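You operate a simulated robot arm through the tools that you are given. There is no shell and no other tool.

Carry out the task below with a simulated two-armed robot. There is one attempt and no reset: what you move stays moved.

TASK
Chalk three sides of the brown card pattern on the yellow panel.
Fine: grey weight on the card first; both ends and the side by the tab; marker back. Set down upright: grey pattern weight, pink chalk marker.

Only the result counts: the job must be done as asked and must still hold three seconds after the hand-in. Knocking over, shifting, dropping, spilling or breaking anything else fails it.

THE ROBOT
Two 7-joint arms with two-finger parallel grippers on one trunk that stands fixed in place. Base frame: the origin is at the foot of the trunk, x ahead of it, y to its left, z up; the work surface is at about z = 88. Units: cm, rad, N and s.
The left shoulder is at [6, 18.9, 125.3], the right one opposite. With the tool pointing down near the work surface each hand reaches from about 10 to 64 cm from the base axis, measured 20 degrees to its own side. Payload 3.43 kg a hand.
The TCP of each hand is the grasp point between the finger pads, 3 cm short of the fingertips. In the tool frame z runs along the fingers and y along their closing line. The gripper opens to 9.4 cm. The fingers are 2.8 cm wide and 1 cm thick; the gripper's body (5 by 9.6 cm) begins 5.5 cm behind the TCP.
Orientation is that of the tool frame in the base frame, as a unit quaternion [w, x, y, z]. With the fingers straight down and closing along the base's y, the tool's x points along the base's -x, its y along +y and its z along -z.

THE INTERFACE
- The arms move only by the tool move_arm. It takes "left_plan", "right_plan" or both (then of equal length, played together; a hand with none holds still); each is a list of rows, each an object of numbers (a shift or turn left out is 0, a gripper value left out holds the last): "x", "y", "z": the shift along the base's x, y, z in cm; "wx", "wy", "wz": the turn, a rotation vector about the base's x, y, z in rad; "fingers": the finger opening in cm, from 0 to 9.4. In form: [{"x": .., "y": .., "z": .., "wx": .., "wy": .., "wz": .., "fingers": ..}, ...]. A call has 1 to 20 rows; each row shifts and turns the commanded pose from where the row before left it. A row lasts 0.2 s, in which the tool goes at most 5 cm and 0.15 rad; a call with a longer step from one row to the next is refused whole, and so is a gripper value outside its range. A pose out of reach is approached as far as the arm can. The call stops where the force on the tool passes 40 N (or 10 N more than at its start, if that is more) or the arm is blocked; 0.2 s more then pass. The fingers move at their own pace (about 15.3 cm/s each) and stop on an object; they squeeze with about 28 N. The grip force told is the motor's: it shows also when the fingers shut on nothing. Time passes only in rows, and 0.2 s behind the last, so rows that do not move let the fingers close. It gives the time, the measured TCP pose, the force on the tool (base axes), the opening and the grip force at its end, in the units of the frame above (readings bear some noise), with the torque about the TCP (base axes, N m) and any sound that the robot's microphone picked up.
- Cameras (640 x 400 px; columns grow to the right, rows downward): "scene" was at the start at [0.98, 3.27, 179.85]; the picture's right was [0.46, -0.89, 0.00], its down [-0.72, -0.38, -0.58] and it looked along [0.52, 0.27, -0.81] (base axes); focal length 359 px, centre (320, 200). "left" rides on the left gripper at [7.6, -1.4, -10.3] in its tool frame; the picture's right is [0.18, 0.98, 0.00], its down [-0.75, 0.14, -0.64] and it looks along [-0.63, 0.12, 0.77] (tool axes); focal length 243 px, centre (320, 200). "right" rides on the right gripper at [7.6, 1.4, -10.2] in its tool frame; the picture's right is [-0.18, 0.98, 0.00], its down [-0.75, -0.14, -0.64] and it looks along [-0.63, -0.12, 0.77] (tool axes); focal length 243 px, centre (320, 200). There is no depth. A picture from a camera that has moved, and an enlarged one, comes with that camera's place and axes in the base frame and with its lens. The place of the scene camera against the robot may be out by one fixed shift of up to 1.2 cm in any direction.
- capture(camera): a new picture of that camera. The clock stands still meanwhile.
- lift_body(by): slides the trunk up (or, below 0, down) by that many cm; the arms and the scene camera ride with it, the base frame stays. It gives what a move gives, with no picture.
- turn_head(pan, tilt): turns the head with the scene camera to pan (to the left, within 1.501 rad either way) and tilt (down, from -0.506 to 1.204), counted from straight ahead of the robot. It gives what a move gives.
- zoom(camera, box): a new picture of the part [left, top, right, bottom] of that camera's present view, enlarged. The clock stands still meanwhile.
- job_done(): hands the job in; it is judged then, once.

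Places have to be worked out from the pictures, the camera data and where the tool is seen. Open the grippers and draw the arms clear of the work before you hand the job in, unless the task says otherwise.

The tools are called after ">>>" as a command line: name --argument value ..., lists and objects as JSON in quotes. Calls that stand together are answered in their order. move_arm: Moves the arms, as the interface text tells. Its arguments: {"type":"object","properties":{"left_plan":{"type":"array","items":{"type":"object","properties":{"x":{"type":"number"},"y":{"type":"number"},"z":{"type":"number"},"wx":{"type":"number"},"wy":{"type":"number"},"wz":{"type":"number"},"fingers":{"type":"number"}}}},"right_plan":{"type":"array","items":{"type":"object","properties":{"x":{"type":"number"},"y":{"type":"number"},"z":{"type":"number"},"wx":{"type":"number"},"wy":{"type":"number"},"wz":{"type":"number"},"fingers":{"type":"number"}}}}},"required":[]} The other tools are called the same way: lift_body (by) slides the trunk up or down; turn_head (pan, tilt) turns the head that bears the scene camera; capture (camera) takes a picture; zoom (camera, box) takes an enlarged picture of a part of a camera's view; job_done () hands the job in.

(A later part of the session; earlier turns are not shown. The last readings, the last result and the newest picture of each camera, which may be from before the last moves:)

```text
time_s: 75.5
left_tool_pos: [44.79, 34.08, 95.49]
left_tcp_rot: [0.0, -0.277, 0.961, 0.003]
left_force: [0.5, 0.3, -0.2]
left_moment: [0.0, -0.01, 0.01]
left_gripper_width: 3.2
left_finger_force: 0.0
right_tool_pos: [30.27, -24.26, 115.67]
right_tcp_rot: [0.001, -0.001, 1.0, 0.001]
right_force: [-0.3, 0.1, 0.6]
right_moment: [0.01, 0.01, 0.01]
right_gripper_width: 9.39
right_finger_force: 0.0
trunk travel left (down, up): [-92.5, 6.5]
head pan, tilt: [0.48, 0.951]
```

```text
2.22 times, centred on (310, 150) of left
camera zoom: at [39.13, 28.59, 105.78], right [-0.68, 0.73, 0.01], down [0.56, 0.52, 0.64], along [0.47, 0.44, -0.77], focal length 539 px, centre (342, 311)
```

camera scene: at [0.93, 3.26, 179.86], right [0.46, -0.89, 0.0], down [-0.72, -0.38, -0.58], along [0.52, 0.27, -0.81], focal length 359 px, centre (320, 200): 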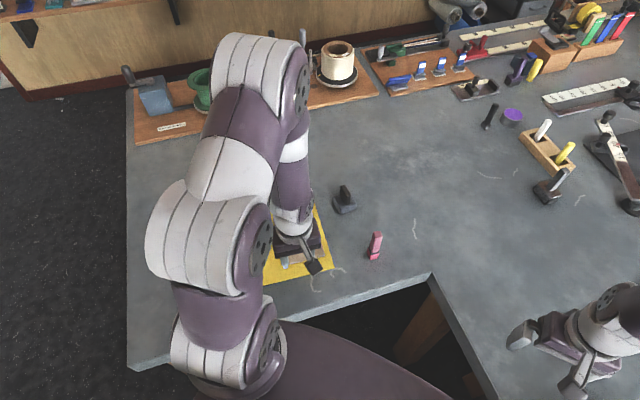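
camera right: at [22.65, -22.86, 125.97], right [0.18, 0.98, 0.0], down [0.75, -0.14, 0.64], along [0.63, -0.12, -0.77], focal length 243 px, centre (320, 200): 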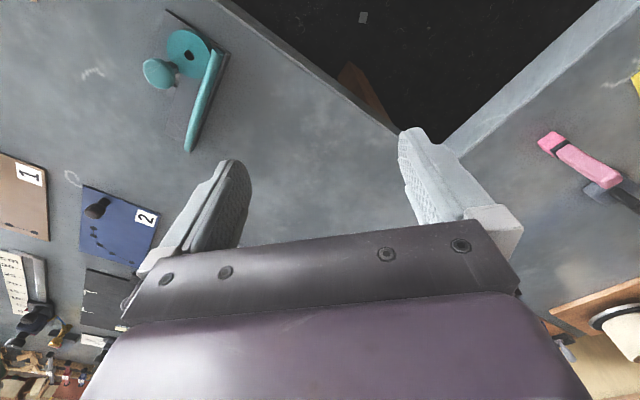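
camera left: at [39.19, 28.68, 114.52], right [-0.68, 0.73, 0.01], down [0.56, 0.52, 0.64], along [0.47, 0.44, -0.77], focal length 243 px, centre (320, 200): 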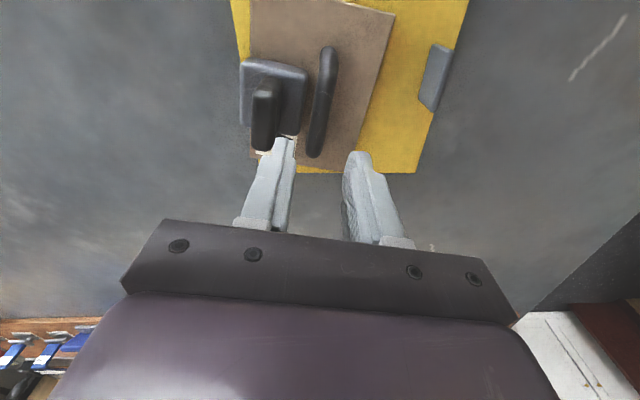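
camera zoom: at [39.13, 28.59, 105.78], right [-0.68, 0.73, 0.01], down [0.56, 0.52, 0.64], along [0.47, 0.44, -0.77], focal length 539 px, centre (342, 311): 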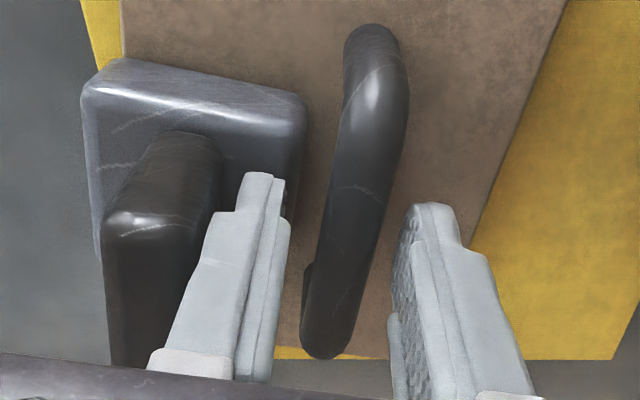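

The finger sits cleanly between fin and bar with no contact forces, so I'll close on the bar.

>>> move_arm --left_plan '[{"fingers": 0}, {"fingers": 0}, {"fingers": 0}]'

>>> zoom --camera "left" --box '[210, 60, 410, 240]'

```text
time_s: 76.3
left_tool_pos: [44.84, 33.9, 95.64]
left_tcp_rot: [-0.002, -0.277, 0.961, 0.004]
left_force: [-0.1, 0.8, 0.2]
left_moment: [0.03, -0.01, 0.0]
left_gripper_width: 1.5
left_finger_force: 27.5
right_tool_pos: [30.2, -24.31, 115.69]
right_tcp_rot: [0.0, 0.0, 1.0, 0.0]
right_force: [0.1, -0.8, 0.1]
right_moment: [0.01, 0.0, 0.03]
right_gripper_width: 9.36
right_finger_force: 0.0
trunk travel left (down, up): [-92.5, 6.5]
head pan, tilt: [0.48, 0.951]
```

```text
2.22 times, centred on (310, 150) of left
camera zoom: at [39.12, 28.61, 105.78], right [-0.68, 0.73, 0.01], down [0.56, 0.52, 0.64], along [0.47, 0.44, -0.77], focal length 539 px, centre (342, 311)
```

zoom: 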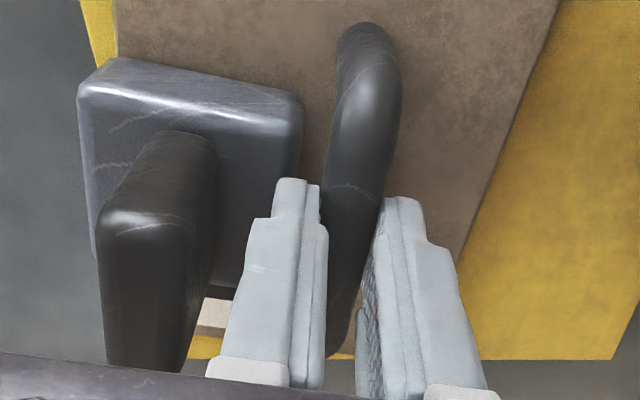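

Gripped. Now I'll slide the card slowly back by (−2.2, −0.76) with a +10.2° turn, keeping the height constant.

>>> move_arm --left_plan '[{"x": -0.12, "y": -0.04, "wz": 0.01}, {"x": -0.25, "y": -0.085, "wz": 0.02}, {"x": -0.25, "y": -0.085, "wz": 0.02}, {"x": -0.25, "y": -0.085, "wz": 0.02}, {"x": -0.25, "y": -0.085, "wz": 0.02}]'

>>> capture --camera "left"

```text
time_s: 77.5
left_tool_pos: [43.66, 33.63, 95.6]
left_tcp_rot: [-0.003, -0.32, 0.947, 0.003]
left_force: [0.3, -0.8, -5.4]
left_moment: [0.06, -0.09, -0.05]
left_gripper_width: 1.49
left_finger_force: 28.2
right_tool_pos: [30.39, -24.18, 115.65]
right_tcp_rot: [0.0, -0.001, 1.0, 0.0]
right_force: [0.6, 0.0, 0.5]
right_moment: [0.03, 0.02, -0.01]
right_gripper_width: 9.42
right_finger_force: 0.0
trunk travel left (down, up): [-92.5, 6.5]
head pan, tilt: [0.48, 0.951]
```

```text
taken
camera left: at [38.52, 27.71, 105.82], right [-0.74, 0.67, 0.01], down [0.52, 0.57, 0.64], along [0.42, 0.48, -0.77], focal length 243 px, centre (320, 200)
```

left: 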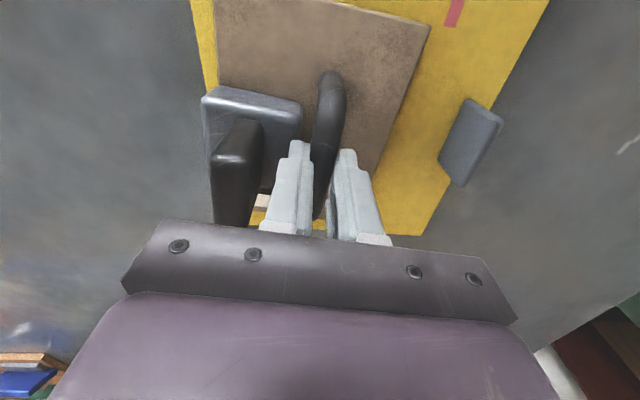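

It's sliding smoothly with small forces. I'll complete the remaining move, lowering a touch to remove the slight upward pull.

>>> move_arm --left_plan '[{"x": -0.21, "y": -0.078, "wz": 0.0178, "z": -0.04}, {"x": -0.21, "y": -0.078, "wz": 0.0178, "z": -0.03}, {"x": -0.21, "y": -0.078, "wz": 0.0178}, {"x": -0.21, "y": -0.078, "wz": 0.0178}, {"x": -0.21, "y": -0.078, "wz": 0.0178}, {}]'

>>> capture --camera "left"

>>> zoom --camera "scene" --box '[240, 180, 360, 290]'

```text
time_s: 78.9
left_tool_pos: [42.72, 33.41, 95.49]
left_tcp_rot: [0.0, -0.362, 0.932, 0.003]
left_force: [5.0, 4.7, 7.3]
left_moment: [0.13, -0.13, -0.07]
left_gripper_width: 1.45
left_finger_force: 28.0
right_tool_pos: [30.33, -24.23, 115.63]
right_tcp_rot: [0.0, 0.0, 1.0, 0.0]
right_force: [0.6, 0.0, -0.9]
right_moment: [0.0, -0.02, 0.03]
right_gripper_width: 9.4
right_finger_force: 0.1
trunk travel left (down, up): [-92.5, 6.5]
head pan, tilt: [0.48, 0.951]
```

```text
taken
camera left: at [38.01, 27.0, 105.76], right [-0.8, 0.6, 0.01], down [0.46, 0.61, 0.64], along [0.38, 0.52, -0.76], focal length 243 px, centre (320, 200)
```

left: 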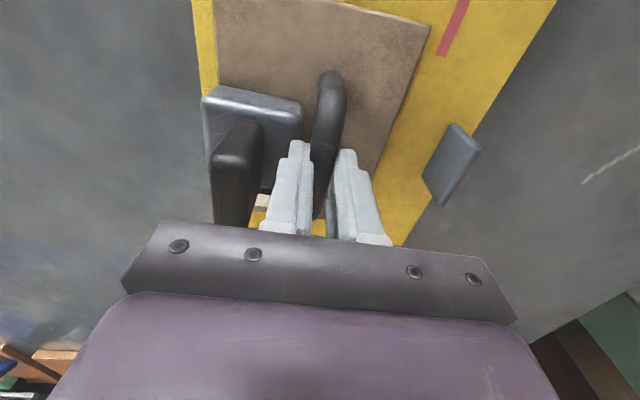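

```text
3.64 times, centred on (300, 235) of scene
camera zoom: at [1.0, 3.32, 179.86], right [0.46, -0.89, 0.0], down [-0.72, -0.38, -0.58], along [0.52, 0.27, -0.81], focal length 1304 px, centre (393, 73)
```

zoom: 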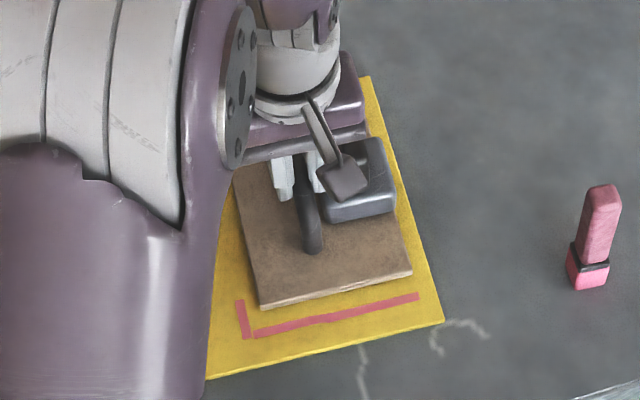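

The card is almost back: its near edge is parallel to the line, about 0.25 cm short. I'll nudge it by that amount, easing the downward force slightly.

>>> move_arm --left_plan '[{"x": -0.1, "y": -0.09, "z": 0.04}, {"x": -0.1, "y": -0.09}, {}]'

>>> zoom --camera "scene" --box '[240, 180, 360, 290]'

```text
time_s: 79.7
left_tool_pos: [42.45, 33.21, 95.55]
left_tcp_rot: [-0.001, -0.362, 0.932, 0.004]
left_force: [5.5, 4.3, 6.9]
left_moment: [0.33, -0.27, 0.11]
left_gripper_width: 1.49
left_finger_force: 28.4
right_tool_pos: [30.38, -24.21, 115.71]
right_tcp_rot: [0.0, 0.0, 1.0, -0.001]
right_force: [-0.7, -0.3, -0.9]
right_moment: [0.04, 0.0, -0.02]
right_gripper_width: 9.41
right_finger_force: 0.1
trunk travel left (down, up): [-92.5, 6.5]
head pan, tilt: [0.48, 0.951]
```

```text
3.64 times, centred on (300, 235) of scene
camera zoom: at [1.03, 3.31, 179.86], right [0.46, -0.89, 0.0], down [-0.72, -0.38, -0.58], along [0.51, 0.27, -0.81], focal length 1304 px, centre (393, 73)
```

zoom: 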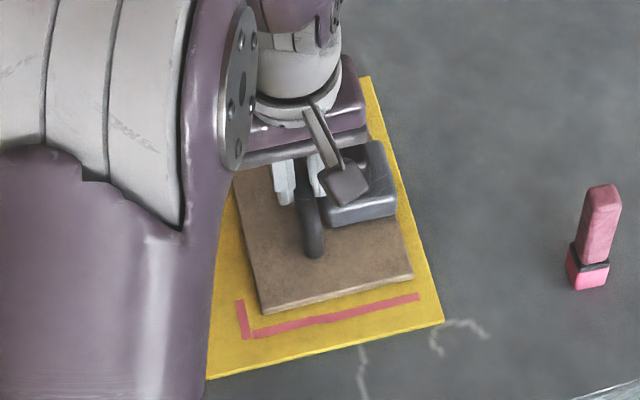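

The near edge is back at the right spot, with a line offset of about 1.45 cm, and parallel. I'll relax the lateral load, open the fingers slightly, and rise.

>>> move_arm --left_plan '[{"x": 0.05, "y": 0.04, "z": 0.03}, {"fingers": 3.2}, {"fingers": 3.2}, {}]'

>>> zoom --camera "left" --box '[210, 60, 410, 240]'

```text
time_s: 80.7
left_tool_pos: [42.43, 33.06, 95.54]
left_tcp_rot: [-0.002, -0.362, 0.932, 0.003]
left_force: [0.5, -0.8, 0.0]
left_moment: [0.01, -0.01, 0.04]
left_gripper_width: 3.21
left_finger_force: 0.0
right_tool_pos: [30.4, -24.34, 115.66]
right_tcp_rot: [0.0, 0.001, 1.0, 0.0]
right_force: [0.1, 0.6, 0.7]
right_moment: [-0.01, 0.0, -0.01]
right_gripper_width: 9.4
right_finger_force: 0.1
trunk travel left (down, up): [-92.5, 6.5]
head pan, tilt: [0.48, 0.951]
```

```text
2.22 times, centred on (310, 150) of left
camera zoom: at [37.76, 26.76, 105.83], right [-0.8, 0.6, 0.01], down [0.46, 0.61, 0.64], along [0.38, 0.52, -0.77], focal length 539 px, centre (342, 311)
```

zoom: 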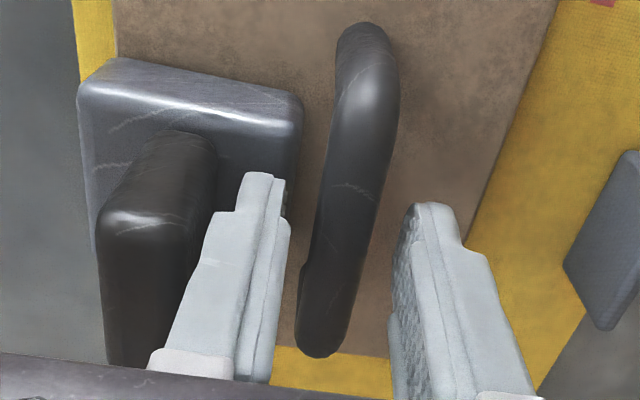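

Released cleanly. I'll rise straight up and go back to the measuring viewpoint.

>>> move_arm --left_plan '[{"z": 1.5}, {"z": 3.5}, {"z": 4.5}, {"z": 4}, {"x": -2, "y": -1.2, "z": 2.5, "fingers": 9.4}, {"x": -2.5, "y": -1.5, "z": 2.5}, {"x": -2.5, "y": -1.5, "z": 1.5}, {}]'

>>> capture --camera "left"

>>> zoom --camera "left" --box '[210, 20, 410, 190]'

>>> zoom --camera "scene" --box '[240, 180, 360, 290]'

```text
time_s: 82.5
left_tool_pos: [35.72, 29.08, 115.58]
left_tcp_rot: [-0.001, -0.363, 0.932, 0.003]
left_force: [0.3, 0.0, -0.5]
left_moment: [-0.03, 0.02, -0.01]
left_gripper_width: 9.4
left_finger_force: 0.0
right_tool_pos: [30.41, -24.36, 115.61]
right_tcp_rot: [0.0, -0.001, 1.0, 0.0]
right_force: [0.5, -0.2, 0.1]
right_moment: [0.04, 0.04, -0.02]
right_gripper_width: 9.39
right_finger_force: 0.1
trunk travel left (down, up): [-92.5, 6.5]
head pan, tilt: [0.48, 0.951]
```

```text
taken
camera left: at [30.93, 22.74, 125.82], right [-0.8, 0.6, 0.01], down [0.46, 0.61, 0.64], along [0.38, 0.52, -0.77], focal length 243 px, centre (320, 200)
```

left: 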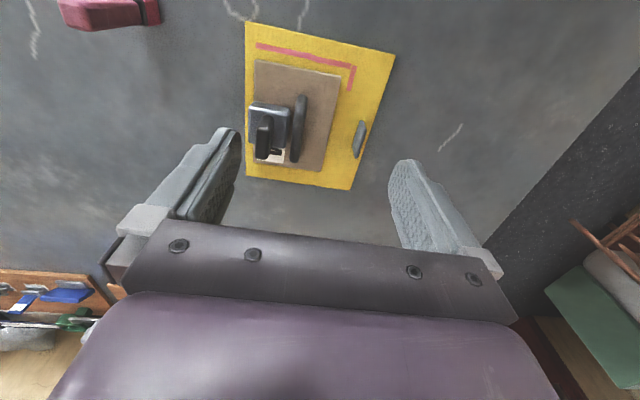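

```text
2.35 times, centred on (310, 105) of left
camera zoom: at [30.93, 22.74, 125.82], right [-0.8, 0.6, 0.01], down [0.46, 0.61, 0.64], along [0.38, 0.52, -0.77], focal length 571 px, centre (344, 424)
```

zoom: 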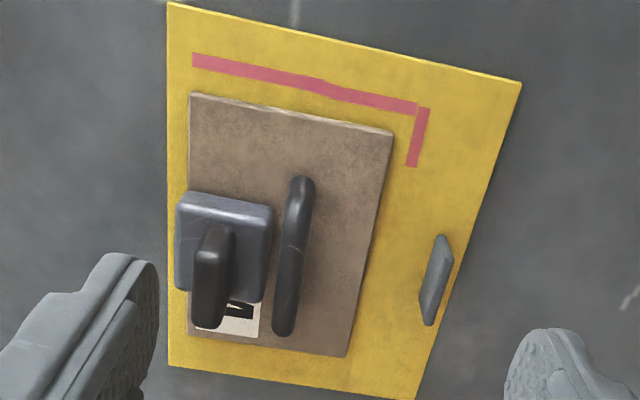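

```text
3.64 times, centred on (300, 235) of scene
camera zoom: at [1.05, 3.32, 179.85], right [0.46, -0.89, 0.0], down [-0.72, -0.38, -0.58], along [0.51, 0.27, -0.81], focal length 1304 px, centre (393, 73)
```

zoom: 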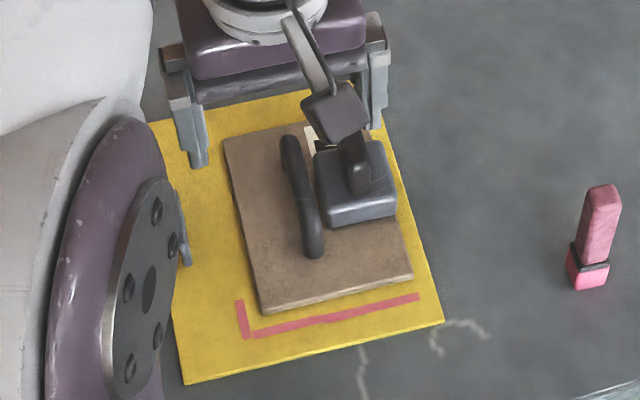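

The card is restored at centre (43.27, 32.5), yaw ~42.8°, and the panel and lines are intact. For the tab side I'll start past the card's corner, with a larger 0.35 cm gap so nothing can catch. Now I'll fetch the marker again.

>>> move_arm --left_plan '[{"x": 2.1, "y": -2.9, "z": 0, "wz": 0.01}, {"x": 2.1, "y": -2.9, "z": -1, "wz": 0.01}, {"x": 2.1, "y": -2.9, "z": -1.5, "wz": 0.01}, {"x": 2.1, "y": -2.9, "z": -1.5, "wz": 0.008}, {"x": 2.1, "y": -2.9, "z": -1.8}, {"x": 2.1, "y": -2.95, "z": -1.8}, {}]'

>>> capture --camera "left"

>>> zoom --camera "left" --box '[270, 60, 370, 150]'

```text
time_s: 84.1
left_tool_pos: [48.26, 11.48, 108.12]
left_tcp_rot: [-0.001, -0.381, 0.925, 0.004]
left_force: [0.5, 0.7, -0.5]
left_moment: [0.01, -0.03, 0.01]
left_gripper_width: 9.41
left_finger_force: 0.0
right_tool_pos: [30.25, -24.32, 115.72]
right_tcp_rot: [0.0, 0.0, 1.0, 0.0]
right_force: [0.1, -0.2, -0.4]
right_moment: [-0.04, -0.01, 0.01]
right_gripper_width: 9.41
right_finger_force: 0.1
trunk travel left (down, up): [-92.5, 6.5]
head pan, tilt: [0.48, 0.951]
```

```text
taken
camera left: at [43.79, 5.0, 118.36], right [-0.82, 0.57, 0.01], down [0.44, 0.63, 0.64], along [0.36, 0.53, -0.77], focal length 243 px, centre (320, 200)
```

left: 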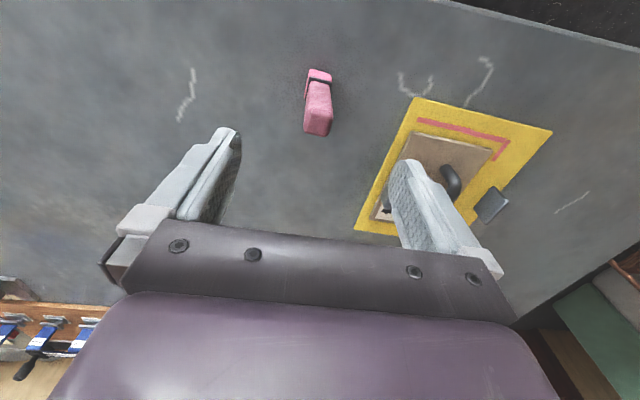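

```text
4.44 times, centred on (320, 105) of left
camera zoom: at [43.79, 5.0, 118.36], right [-0.82, 0.57, 0.01], down [0.44, 0.63, 0.64], along [0.36, 0.53, -0.77], focal length 1078 px, centre (320, 622)
```

zoom: 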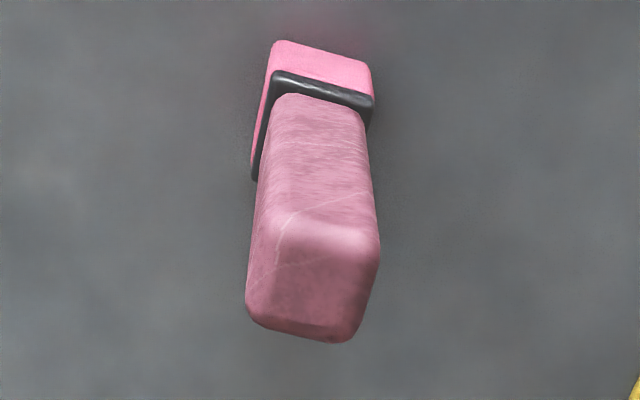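

The marker is right where I left it. I'll descend to z ≈ 95.5 and grip.

>>> move_arm --left_plan '[{"x": 0.1, "y": 0.06, "z": -3}, {"z": -3.5}, {"z": -3.5}, {"z": -2}, {"z": -0.6}, {}]'

>>> zoom --camera "left" --box '[240, 90, 400, 240]'

```text
time_s: 85.5
left_tool_pos: [48.31, 11.59, 95.47]
left_tcp_rot: [-0.002, -0.381, 0.925, 0.004]
left_force: [1.5, 0.0, -0.2]
left_moment: [0.03, 0.02, 0.01]
left_gripper_width: 9.41
left_finger_force: 0.1
right_tool_pos: [30.21, -24.3, 115.74]
right_tcp_rot: [0.0, 0.001, 1.0, 0.001]
right_force: [-0.5, -0.8, -0.3]
right_moment: [0.02, -0.02, 0.0]
right_gripper_width: 9.39
right_finger_force: 0.2
trunk travel left (down, up): [-92.5, 6.5]
head pan, tilt: [0.48, 0.951]
```

```text
2.67 times, centred on (320, 165) of left
camera zoom: at [43.79, 5.11, 105.7], right [-0.82, 0.57, 0.01], down [0.44, 0.63, 0.64], along [0.36, 0.53, -0.77], focal length 647 px, centre (320, 293)
```

zoom: 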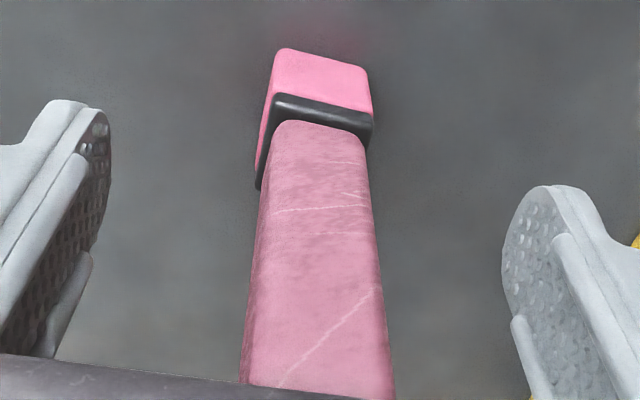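

The marker is about 0.2 cm off to one side of centre, so I'll shift and close.

>>> move_arm --left_plan '[{"x": 0.13, "y": -0.13}, {}, {"fingers": 0}, {"fingers": 0}, {"fingers": 0}, {"fingers": 0}]'

>>> zoom --camera "left" --box '[240, 90, 400, 240]'

```text
time_s: 86.9
left_tool_pos: [48.32, 11.5, 95.4]
left_tcp_rot: [-0.001, -0.381, 0.925, 0.003]
left_force: [-0.2, 1.1, 0.0]
left_moment: [0.01, -0.01, -0.01]
left_gripper_width: 2.56
left_finger_force: 27.8
right_tool_pos: [30.48, -24.28, 115.71]
right_tcp_rot: [-0.001, 0.001, 1.0, 0.0]
right_force: [1.1, 1.0, -0.6]
right_moment: [0.01, 0.0, -0.04]
right_gripper_width: 9.4
right_finger_force: 0.1
trunk travel left (down, up): [-92.5, 6.5]
head pan, tilt: [0.48, 0.951]
```

```text
2.67 times, centred on (320, 165) of left
camera zoom: at [43.93, 4.93, 105.67], right [-0.82, 0.57, 0.01], down [0.44, 0.63, 0.64], along [0.36, 0.53, -0.77], focal length 647 px, centre (320, 293)
```

zoom: 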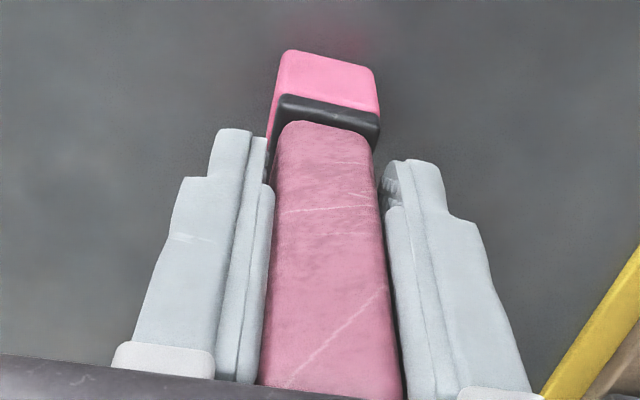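

Gripped exactly as before. I'll lift well clear and go to the hover point beside the tab-side edge, just past the card's near corner.

>>> move_arm --left_plan '[{"z": 1}, {"z": 3}, {"z": 4}, {"z": 2}, {"x": -1.5, "y": 2.1, "wz": -0.008}, {"x": -2.4, "y": 3.4, "wz": -0.008}, {"x": -2.6, "y": 3.8, "wz": -0.008}, {"x": -2.6, "y": 3.8, "wz": -0.009}, {"x": -2.6, "y": 3.8}, {"x": -2.1, "y": 3}, {"x": -1.5, "y": 2}, {}]'

>>> move_arm --left_plan '[{"z": -3}, {"z": -2.5}, {"z": -1}, {}]'

>>> capture --camera "left"

>>> zoom --camera "left" --box '[180, 40, 420, 200]'

>>> zoom --camera "scene" --box '[240, 180, 360, 290]'

```text
time_s: 89.5
left_tool_pos: [32.93, 33.35, 105.4]
left_tcp_rot: [-0.002, -0.365, 0.931, 0.003]
left_force: [-0.8, -0.5, -1.6]
left_moment: [0.02, 0.01, 0.01]
left_gripper_width: 2.57
left_finger_force: 28.3
right_tool_pos: [30.28, -24.35, 115.62]
right_tcp_rot: [0.0, 0.001, 1.0, 0.0]
right_force: [0.0, 0.7, -1.2]
right_moment: [0.01, 0.02, 0.05]
right_gripper_width: 9.38
right_finger_force: 0.1
trunk travel left (down, up): [-92.5, 6.5]
head pan, tilt: [0.48, 0.951]
```

```text
time_s: 90.5
left_tool_pos: [32.85, 33.1, 98.85]
left_tcp_rot: [-0.001, -0.365, 0.931, 0.003]
left_force: [0.6, 0.8, -2.0]
left_moment: [-0.02, -0.01, -0.01]
left_gripper_width: 2.57
left_finger_force: 27.9
right_tool_pos: [30.24, -24.26, 115.63]
right_tcp_rot: [-0.001, 0.0, 1.0, 0.0]
right_force: [-0.5, 0.6, 0.2]
right_moment: [0.01, 0.05, 0.01]
right_gripper_width: 9.39
right_finger_force: 0.0
trunk travel left (down, up): [-92.5, 6.5]
head pan, tilt: [0.48, 0.951]
```

```text
taken
camera left: at [28.22, 26.85, 109.07], right [-0.8, 0.6, 0.01], down [0.46, 0.61, 0.64], along [0.38, 0.52, -0.77], focal length 243 px, centre (320, 200)
```

left: 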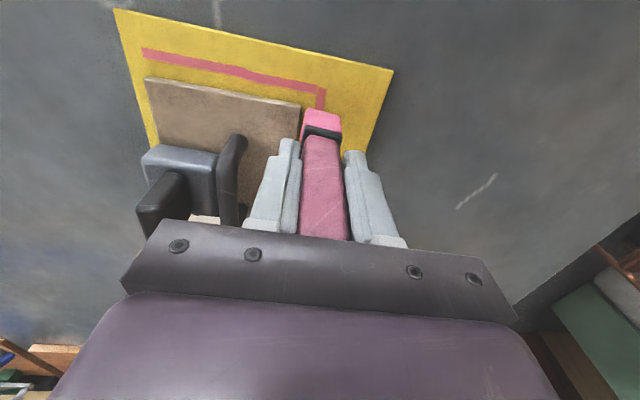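

```text
2.50 times, centred on (300, 120) of left
camera zoom: at [28.22, 26.85, 109.07], right [-0.8, 0.6, 0.01], down [0.46, 0.61, 0.64], along [0.38, 0.52, -0.77], focal length 606 px, centre (370, 400)
```

zoom: 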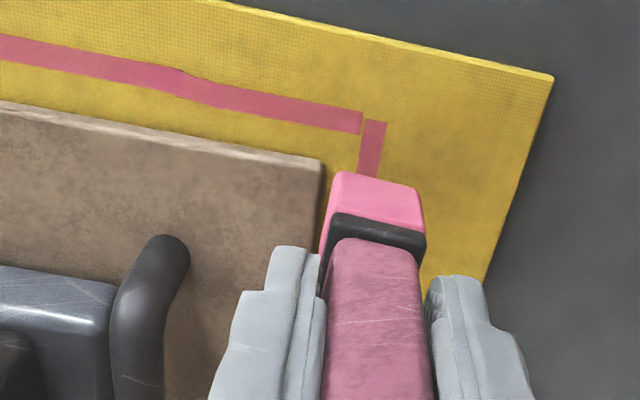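

```text
3.64 times, centred on (300, 235) of scene
camera zoom: at [0.98, 3.29, 179.85], right [0.46, -0.89, 0.0], down [-0.72, -0.38, -0.58], along [0.52, 0.27, -0.81], focal length 1304 px, centre (393, 73)
```

zoom: 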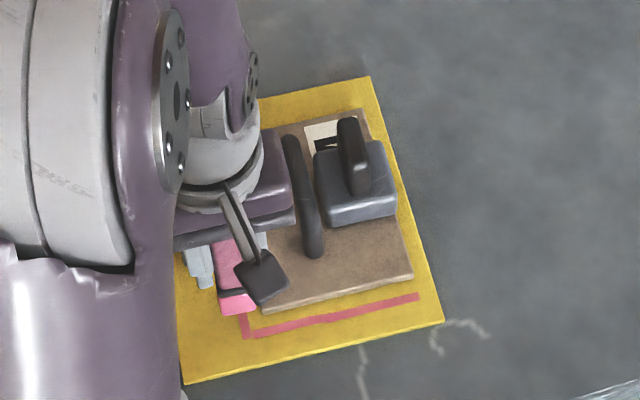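

This view clearly shows the card's corner, the stub, and the marker alongside: the offset to the edge is 1.7 cm (gap ~0.4 cm), parallel, and already past the corner. I'll lower to the panel.

>>> move_arm --left_plan '[{"z": -1.5}, {"z": -0.9}, {"z": -0.35}, {"z": -0.1}, {}]'

```text
time_s: 91.7
left_tool_pos: [33.0, 33.39, 95.97]
left_tcp_rot: [-0.002, -0.365, 0.931, 0.003]
left_force: [0.0, -0.1, -1.1]
left_moment: [0.0, -0.06, 0.01]
left_gripper_width: 2.56
left_finger_force: 28.0
right_tool_pos: [30.33, -24.35, 115.63]
right_tcp_rot: [-0.001, 0.0, 1.0, 0.001]
right_force: [0.1, 1.0, -0.8]
right_moment: [-0.01, 0.0, -0.01]
right_gripper_width: 9.43
right_finger_force: 0.0
trunk travel left (down, up): [-92.5, 6.5]
head pan, tilt: [0.48, 0.951]
```

>>> move_arm --left_plan '[{"z": -0.08}, {"z": -0.06}, {}]'

```text
time_s: 92.5
left_tool_pos: [32.99, 33.28, 95.95]
left_tcp_rot: [-0.002, -0.364, 0.931, 0.004]
left_force: [0.3, 0.7, -0.4]
left_moment: [0.01, 0.01, -0.03]
left_gripper_width: 2.57
left_finger_force: 28.7
right_tool_pos: [30.42, -24.3, 115.63]
right_tcp_rot: [-0.001, 0.0, 1.0, 0.001]
right_force: [0.0, 0.5, 0.2]
right_moment: [0.02, -0.02, 0.01]
right_gripper_width: 9.39
right_finger_force: 0.1
trunk travel left (down, up): [-92.5, 6.5]
head pan, tilt: [0.48, 0.951]
```

>>> move_arm --left_plan '[{"z": -0.06}, {}]'

```text
time_s: 93.1
left_tool_pos: [33.05, 33.26, 95.92]
left_tcp_rot: [0.0, -0.366, 0.931, 0.004]
left_force: [0.4, 0.2, 9.0]
left_moment: [-0.08, -0.08, 0.02]
left_gripper_width: 2.59
left_finger_force: 27.9
right_tool_pos: [30.28, -24.41, 115.83]
right_tcp_rot: [-0.001, 0.0, 1.0, 0.0]
right_force: [-0.2, 0.1, 0.2]
right_moment: [0.01, 0.01, -0.03]
right_gripper_width: 9.37
right_finger_force: 0.0
trunk travel left (down, up): [-92.5, 6.5]
head pan, tilt: [0.48, 0.951]
```

Contact at 9 N. I'll ease a hair and start drawing along the tab side, checking the picture after a short stretch.

>>> move_arm --left_plan '[{"x": 0.22, "y": 0.205, "z": 0.02}, {"x": 0.4, "y": 0.37}, {"x": 0.44, "y": 0.407}, {"x": 0.44, "y": 0.407}]'

>>> zoom --camera "left" --box '[180, 20, 420, 180]'

>>> zoom --camera "scene" --box '[240, 180, 360, 290]'

```text
time_s: 94.1
left_tool_pos: [34.37, 34.47, 95.91]
left_tcp_rot: [0.0, -0.365, 0.931, 0.003]
left_force: [-2.2, -3.1, 9.3]
left_moment: [-0.33, 0.16, -0.05]
left_gripper_width: 2.58
left_finger_force: 28.0
right_tool_pos: [30.24, -24.35, 115.76]
right_tcp_rot: [0.001, 0.0, 1.0, 0.0]
right_force: [-0.7, -0.2, -0.5]
right_moment: [0.0, -0.02, 0.0]
right_gripper_width: 9.38
right_finger_force: 0.1
trunk travel left (down, up): [-92.5, 6.5]
head pan, tilt: [0.48, 0.951]
```

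```text
2.50 times, centred on (300, 100) of left
camera zoom: at [29.73, 28.19, 106.13], right [-0.8, 0.6, 0.01], down [0.46, 0.61, 0.64], along [0.38, 0.52, -0.76], focal length 606 px, centre (370, 450)
```

zoom: 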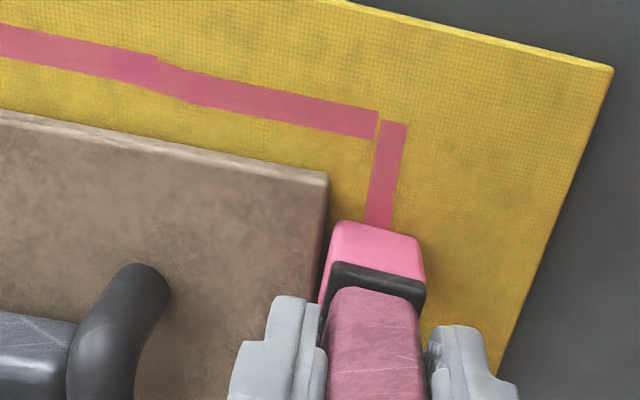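

```text
3.64 times, centred on (300, 235) of scene
camera zoom: at [0.78, 3.06, 179.87], right [0.46, -0.89, 0.0], down [-0.72, -0.38, -0.58], along [0.52, 0.27, -0.81], focal length 1304 px, centre (393, 73)
```

zoom: 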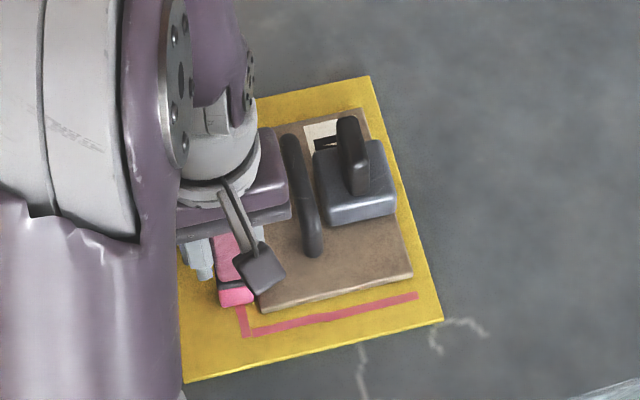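

The stroke is clean and the card hasn't moved (gap ~0.3 cm). I'll continue, easing the pressure slightly.

>>> move_arm --left_plan '[{"x": 0.432, "y": 0.416, "z": 0.02}, {"x": 0.432, "y": 0.416}, {"x": 0.432, "y": 0.416}, {"x": 0.432, "y": 0.416}, {"x": 0.432, "y": 0.416}, {"x": 0.435, "y": 0.412}]'

>>> zoom --camera "left" --box '[180, 20, 420, 180]'

>>> zoom --camera "scene" --box '[240, 180, 360, 290]'

```text
time_s: 95.5
left_tool_pos: [36.99, 37.16, 95.92]
left_tcp_rot: [-0.001, -0.365, 0.931, 0.004]
left_force: [-3.9, -2.8, 9.9]
left_moment: [-0.32, 0.14, -0.02]
left_gripper_width: 2.56
left_finger_force: 28.1
right_tool_pos: [30.18, -24.3, 115.65]
right_tcp_rot: [0.0, -0.001, 1.0, 0.001]
right_force: [-0.1, -0.4, -0.4]
right_moment: [-0.01, 0.0, 0.0]
right_gripper_width: 9.39
right_finger_force: 0.0
trunk travel left (down, up): [-92.5, 6.5]
head pan, tilt: [0.48, 0.951]
```

```text
2.50 times, centred on (300, 100) of left
camera zoom: at [32.42, 30.72, 106.12], right [-0.8, 0.6, 0.01], down [0.46, 0.61, 0.64], along [0.38, 0.52, -0.77], focal length 606 px, centre (370, 450)
```

zoom: 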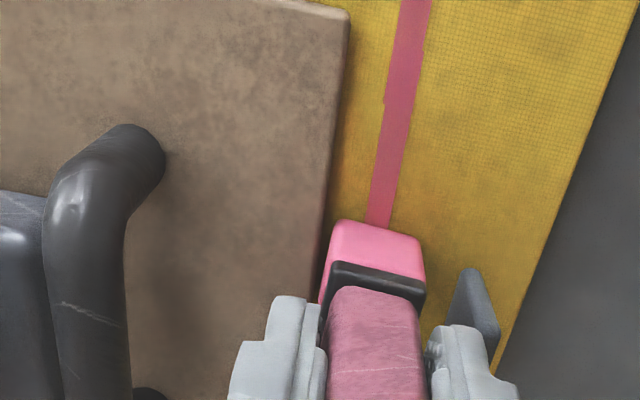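

```text
3.64 times, centred on (300, 235) of scene
camera zoom: at [0.83, 3.1, 179.86], right [0.46, -0.89, 0.0], down [-0.72, -0.38, -0.58], along [0.52, 0.27, -0.81], focal length 1304 px, centre (393, 73)
```

zoom: 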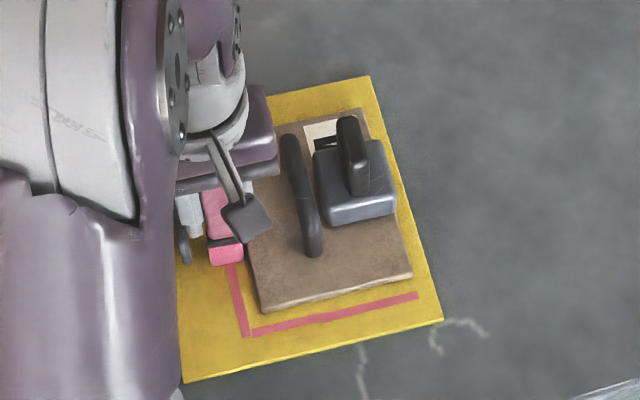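

The line runs parallel to the card edge at about 1.5 cm offset, the card is stationary, and the finger passes above the tab without contact. I'll continue with slightly less pressure and a touch more clearance.

>>> move_arm --left_plan '[{"x": 0.43, "y": 0.42, "z": 0.04}, {"x": 0.43, "y": 0.42}, {"x": 0.43, "y": 0.42}, {"x": 0.43, "y": 0.42}, {"x": 0.435, "y": 0.415}, {"x": 0.435, "y": 0.412}]'

>>> zoom --camera "left" --box '[180, 20, 420, 180]'

>>> zoom --camera "scene" --box '[240, 180, 360, 290]'

```text
time_s: 96.9
left_tool_pos: [39.42, 39.54, 96.06]
left_tcp_rot: [-0.001, -0.366, 0.931, 0.003]
left_force: [-4.0, -2.2, 9.7]
left_moment: [-0.31, 0.11, -0.07]
left_gripper_width: 2.62
left_finger_force: 28.0
right_tool_pos: [30.25, -24.37, 115.79]
right_tcp_rot: [0.001, 0.0, 1.0, 0.0]
right_force: [0.1, -0.5, 0.2]
right_moment: [0.01, 0.0, 0.03]
right_gripper_width: 9.41
right_finger_force: 0.1
trunk travel left (down, up): [-92.5, 6.5]
head pan, tilt: [0.48, 0.951]
```

```text
2.50 times, centred on (300, 100) of left
camera zoom: at [34.81, 33.2, 106.13], right [-0.8, 0.6, 0.01], down [0.46, 0.61, 0.64], along [0.38, 0.52, -0.77], focal length 606 px, centre (370, 450)
```

zoom: 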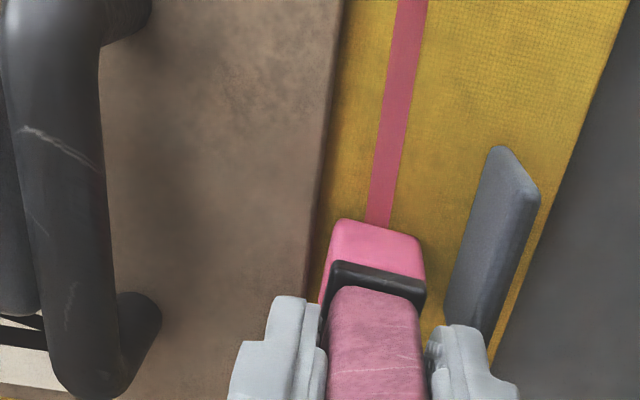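

```text
3.64 times, centred on (300, 235) of scene
camera zoom: at [0.76, 3.06, 179.86], right [0.46, -0.89, 0.0], down [-0.72, -0.38, -0.58], along [0.52, 0.27, -0.81], focal length 1304 px, centre (393, 73)
```

zoom: 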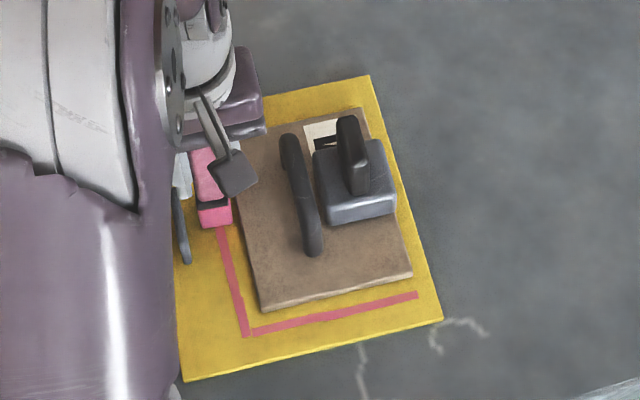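

The card is steady and the line is straight, drifting outward slightly to ~1.85 cm offset. I'll continue parallel and check again.

>>> move_arm --left_plan '[{"x": 0.45, "y": 0.395, "z": 0.02}, {"x": 0.45, "y": 0.395}, {"x": 0.45, "y": 0.395}, {"x": 0.445, "y": 0.4}, {"x": 0.445, "y": 0.4}, {"x": 0.445, "y": 0.4}]'

>>> zoom --camera "left" --box '[180, 20, 420, 180]'

>>> zoom --camera "scene" --box '[240, 180, 360, 290]'

```text
time_s: 98.3
left_tool_pos: [42.19, 42.04, 95.95]
left_tcp_rot: [-0.001, -0.365, 0.931, 0.004]
left_force: [-0.1, -0.6, -1.0]
left_moment: [0.0, -0.03, -0.01]
left_gripper_width: 2.57
left_finger_force: 28.6
right_tool_pos: [30.33, -24.29, 115.63]
right_tcp_rot: [0.0, 0.0, 1.0, 0.0]
right_force: [-0.2, 1.5, -0.4]
right_moment: [0.02, 0.03, 0.03]
right_gripper_width: 9.41
right_finger_force: 0.1
trunk travel left (down, up): [-92.5, 6.5]
head pan, tilt: [0.48, 0.951]
```

```text
2.50 times, centred on (300, 100) of left
camera zoom: at [37.64, 35.72, 106.15], right [-0.8, 0.6, 0.01], down [0.46, 0.61, 0.64], along [0.38, 0.52, -0.77], focal length 606 px, centre (370, 450)
```

zoom: 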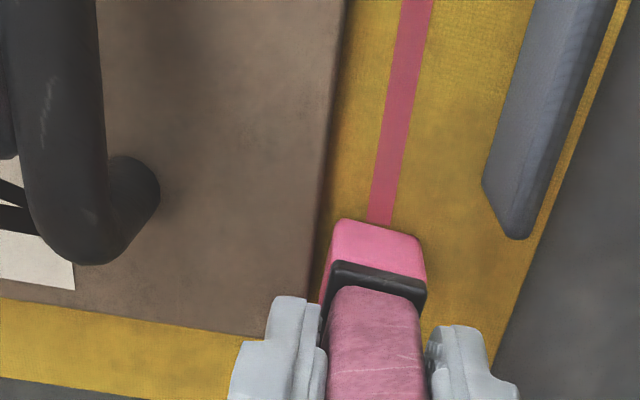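

```text
3.64 times, centred on (300, 235) of scene
camera zoom: at [0.98, 3.26, 179.86], right [0.46, -0.89, 0.0], down [-0.72, -0.38, -0.58], along [0.52, 0.27, -0.81], focal length 1304 px, centre (393, 73)
```

zoom: 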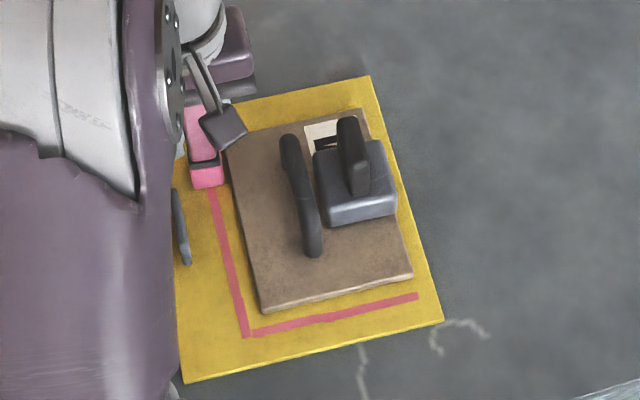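

Contact has just been lost again (height drift), though the line reaches the marker. I'll lower slightly, backtrack 1.5 cm to overlap, and check the force.

>>> move_arm --left_plan '[{"z": -0.05}, {"x": -0.44, "y": -0.407}, {"x": -0.44, "y": -0.407}, {"x": -0.22, "y": -0.2}, {}]'

```text
time_s: 99.5
left_tool_pos: [41.38, 41.03, 95.87]
left_tcp_rot: [0.0, -0.365, 0.931, 0.003]
left_force: [1.4, 1.9, 9.0]
left_moment: [0.06, -0.25, 0.01]
left_gripper_width: 2.57
left_finger_force: 28.1
right_tool_pos: [30.35, -24.35, 115.65]
right_tcp_rot: [0.001, 0.0, 1.0, 0.0]
right_force: [-0.5, 0.6, 0.0]
right_moment: [-0.01, 0.01, -0.01]
right_gripper_width: 9.42
right_finger_force: 0.0
trunk travel left (down, up): [-92.5, 6.5]
head pan, tilt: [0.48, 0.951]
```

>>> move_arm --left_plan '[{"x": 0.44, "y": 0.405}, {"x": 0.44, "y": 0.405}, {"x": 0.44, "y": 0.405}, {"x": 0.44, "y": 0.405, "z": -0.01}, {"x": 0.44, "y": 0.405, "z": -0.01}]'

```text
time_s: 100.7
left_tool_pos: [43.42, 43.07, 95.94]
left_tcp_rot: [-0.001, -0.365, 0.931, 0.004]
left_force: [-3.5, -2.1, 6.5]
left_moment: [-0.25, 0.1, -0.05]
left_gripper_width: 2.57
left_finger_force: 28.5
right_tool_pos: [30.25, -24.33, 115.65]
right_tcp_rot: [0.001, 0.0, 1.0, 0.0]
right_force: [0.5, 0.0, 0.2]
right_moment: [0.0, 0.0, -0.01]
right_gripper_width: 9.41
right_finger_force: 0.1
trunk travel left (down, up): [-92.5, 6.5]
head pan, tilt: [0.48, 0.951]
```

>>> capture --camera "left"

>>> zoom --camera "left" --box '[180, 20, 420, 180]'

>>> zoom --camera "scene" --box '[240, 180, 360, 290]'

```text
taken
camera left: at [38.76, 36.73, 106.12], right [-0.8, 0.6, 0.01], down [0.46, 0.61, 0.64], along [0.38, 0.52, -0.77], focal length 243 px, centre (320, 200)
```

left: 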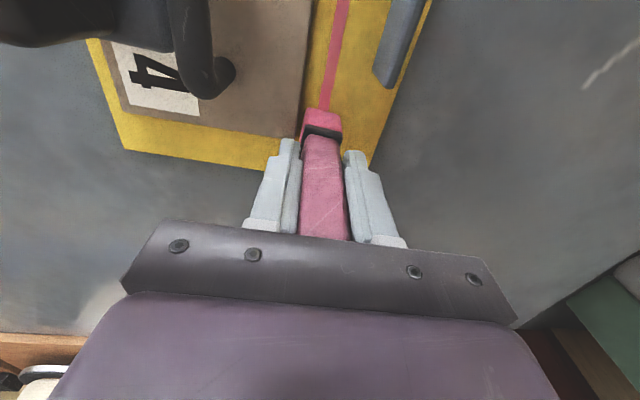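

```text
2.50 times, centred on (300, 100) of left
camera zoom: at [38.76, 36.73, 106.12], right [-0.8, 0.6, 0.01], down [0.46, 0.61, 0.64], along [0.38, 0.52, -0.77], focal length 606 px, centre (370, 450)
```

zoom: 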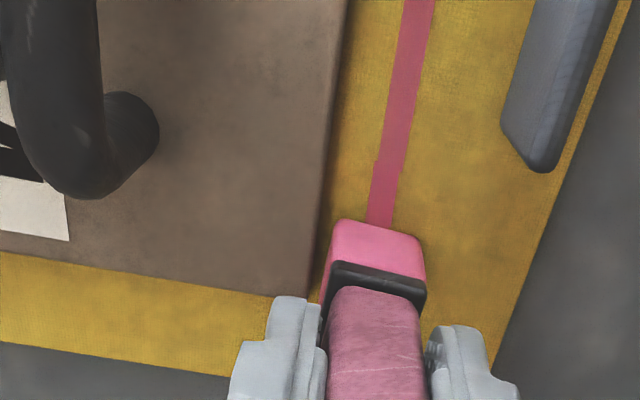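

```text
3.64 times, centred on (300, 235) of scene
camera zoom: at [0.91, 3.21, 179.86], right [0.46, -0.89, 0.0], down [-0.72, -0.38, -0.58], along [0.52, 0.27, -0.81], focal length 1304 px, centre (393, 73)
```

zoom: 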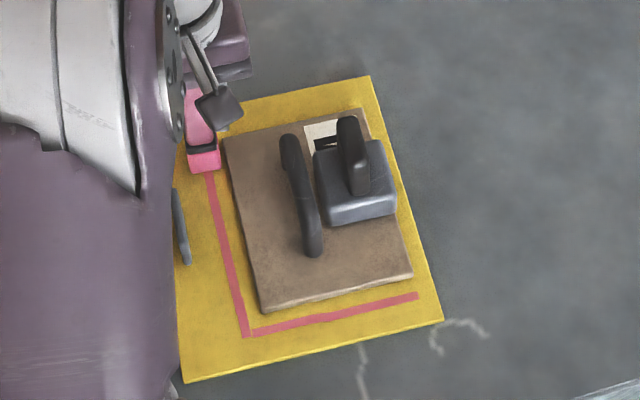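

The card's far edge is 0.85 cm ahead of the marker centre, so I need to go 2.45 cm further to clear the far corner (the panel edge leaves plenty of room). I'll continue to that corner.

>>> move_arm --left_plan '[{"x": 0.45, "y": 0.415}, {"x": 0.45, "y": 0.415}, {"x": 0.45, "y": 0.415}, {"x": 0.45, "y": 0.415}, {}]'

>>> zoom --camera "left" --box '[160, 20, 400, 180]'

>>> zoom --camera "scene" --box '[240, 180, 360, 290]'

```text
time_s: 101.9
left_tool_pos: [45.2, 44.68, 95.97]
left_tcp_rot: [-0.001, -0.365, 0.931, 0.003]
left_force: [-1.2, -2.1, 3.6]
left_moment: [-0.1, 0.05, -0.06]
left_gripper_width: 2.56
left_finger_force: 28.2
right_tool_pos: [30.19, -24.35, 115.64]
right_tcp_rot: [0.0, 0.0, 1.0, 0.001]
right_force: [0.7, 0.5, -0.3]
right_moment: [0.0, -0.04, -0.01]
right_gripper_width: 9.39
right_finger_force: 0.0
trunk travel left (down, up): [-92.5, 6.5]
head pan, tilt: [0.48, 0.951]
```

```text
2.50 times, centred on (280, 100) of left
camera zoom: at [40.57, 38.36, 106.13], right [-0.8, 0.6, 0.01], down [0.46, 0.61, 0.64], along [0.38, 0.52, -0.77], focal length 606 px, centre (420, 450)
```

zoom: 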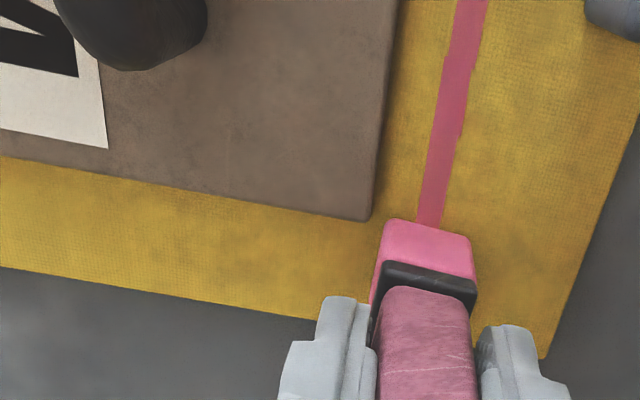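

```text
3.64 times, centred on (300, 235) of scene
camera zoom: at [0.93, 3.22, 179.85], right [0.46, -0.89, 0.0], down [-0.72, -0.38, -0.58], along [0.52, 0.27, -0.81], focal length 1304 px, centre (393, 73)
```

zoom: 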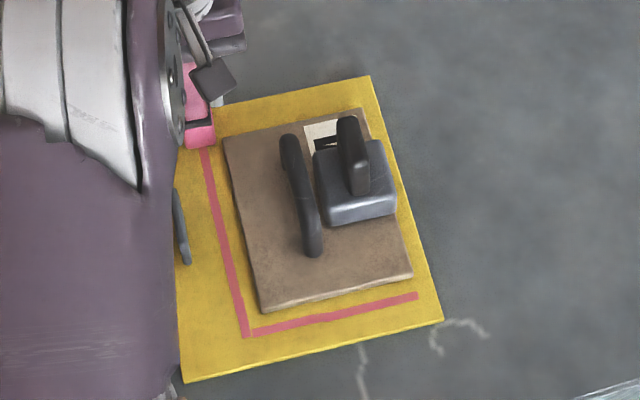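

The far corner of the card is visible, with the marker centre 1.62 cm past the far edge (gap ~0.3 cm). I'll draw along the far end in the −v direction now.

>>> move_arm --left_plan '[{"x": 0.25, "y": -0.26}, {"x": 0.415, "y": -0.432}, {"x": 0.415, "y": -0.432}, {"x": 0.415, "y": -0.432}, {"x": 0.415, "y": -0.432}]'

>>> zoom --camera "left" --box '[160, 20, 400, 180]'

```text
time_s: 103.1
left_tool_pos: [47.09, 42.76, 95.87]
left_tcp_rot: [-0.001, -0.365, 0.931, 0.003]
left_force: [-2.4, 5.4, 2.3]
left_moment: [0.27, 0.11, -0.02]
left_gripper_width: 2.59
left_finger_force: 28.3
right_tool_pos: [30.21, -24.32, 115.72]
right_tcp_rot: [0.0, 0.0, 1.0, 0.0]
right_force: [0.6, 0.3, 0.2]
right_moment: [-0.02, 0.0, 0.02]
right_gripper_width: 9.4
right_finger_force: 0.1
trunk travel left (down, up): [-92.5, 6.5]
head pan, tilt: [0.48, 0.951]
```

```text
2.50 times, centred on (280, 100) of left
camera zoom: at [42.47, 36.43, 106.13], right [-0.8, 0.6, 0.01], down [0.46, 0.61, 0.64], along [0.38, 0.52, -0.77], focal length 606 px, centre (420, 450)
```

zoom: 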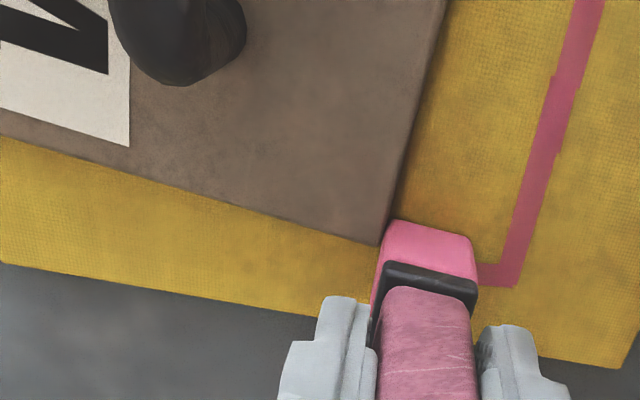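

The far edge is turning again: the marker has caught the card's corner. My edge estimates were slightly short; the card is evidently a true 16 × 12 cm and the marker base is ~2.8 cm. I'll stop, lift straight up, and assess.

>>> move_arm --left_plan '[{"z": 1}, {"z": 3}, {"z": 4}, {"z": 4}, {"x": -3, "y": 2, "z": 2}, {"x": -3.5, "y": 1}, {"x": -3.5, "y": 0}, {"x": -3.5, "y": -1}, {"x": -3.5, "y": -2}, {"x": -3, "y": -1}, {}]'

>>> zoom --camera "scene" --box '[240, 180, 360, 290]'

>>> capture --camera "left"

```text
time_s: 105.5
left_tool_pos: [26.9, 41.82, 109.72]
left_tcp_rot: [-0.001, -0.365, 0.931, 0.003]
left_force: [0.0, 0.8, -0.7]
left_moment: [0.0, 0.0, 0.01]
left_gripper_width: 2.56
left_finger_force: 28.0
right_tool_pos: [30.39, -24.23, 115.68]
right_tcp_rot: [0.0, -0.001, 1.0, 0.0]
right_force: [0.6, 0.0, 0.0]
right_moment: [0.0, -0.02, -0.01]
right_gripper_width: 9.38
right_finger_force: 0.1
trunk travel left (down, up): [-92.5, 6.5]
head pan, tilt: [0.48, 0.951]
```

```text
3.64 times, centred on (300, 235) of scene
camera zoom: at [1.04, 3.33, 179.85], right [0.46, -0.89, 0.0], down [-0.72, -0.38, -0.58], along [0.51, 0.27, -0.81], focal length 1304 px, centre (393, 73)
```

zoom: 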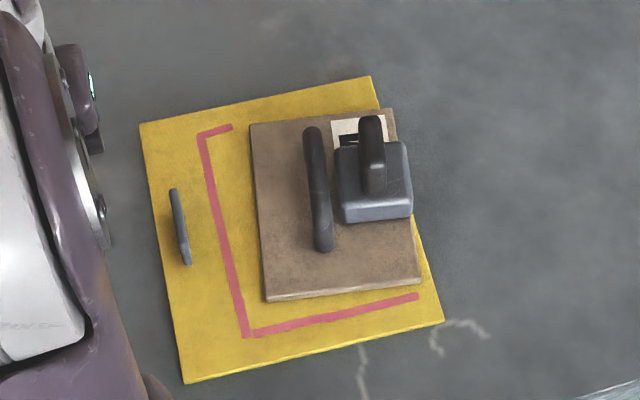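

```text
taken
camera left: at [22.33, 35.48, 119.94], right [-0.8, 0.6, 0.01], down [0.46, 0.61, 0.64], along [0.38, 0.52, -0.77], focal length 243 px, centre (320, 200)
```

left: 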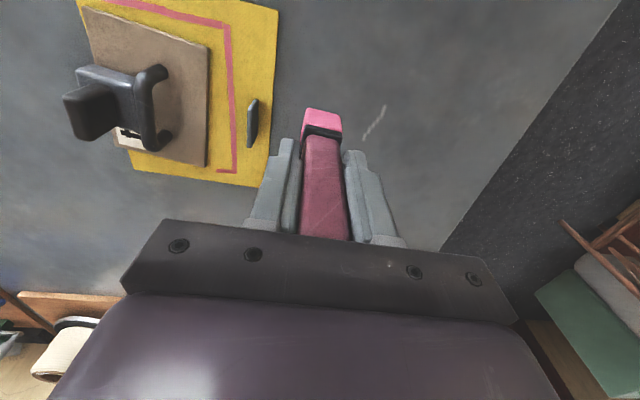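

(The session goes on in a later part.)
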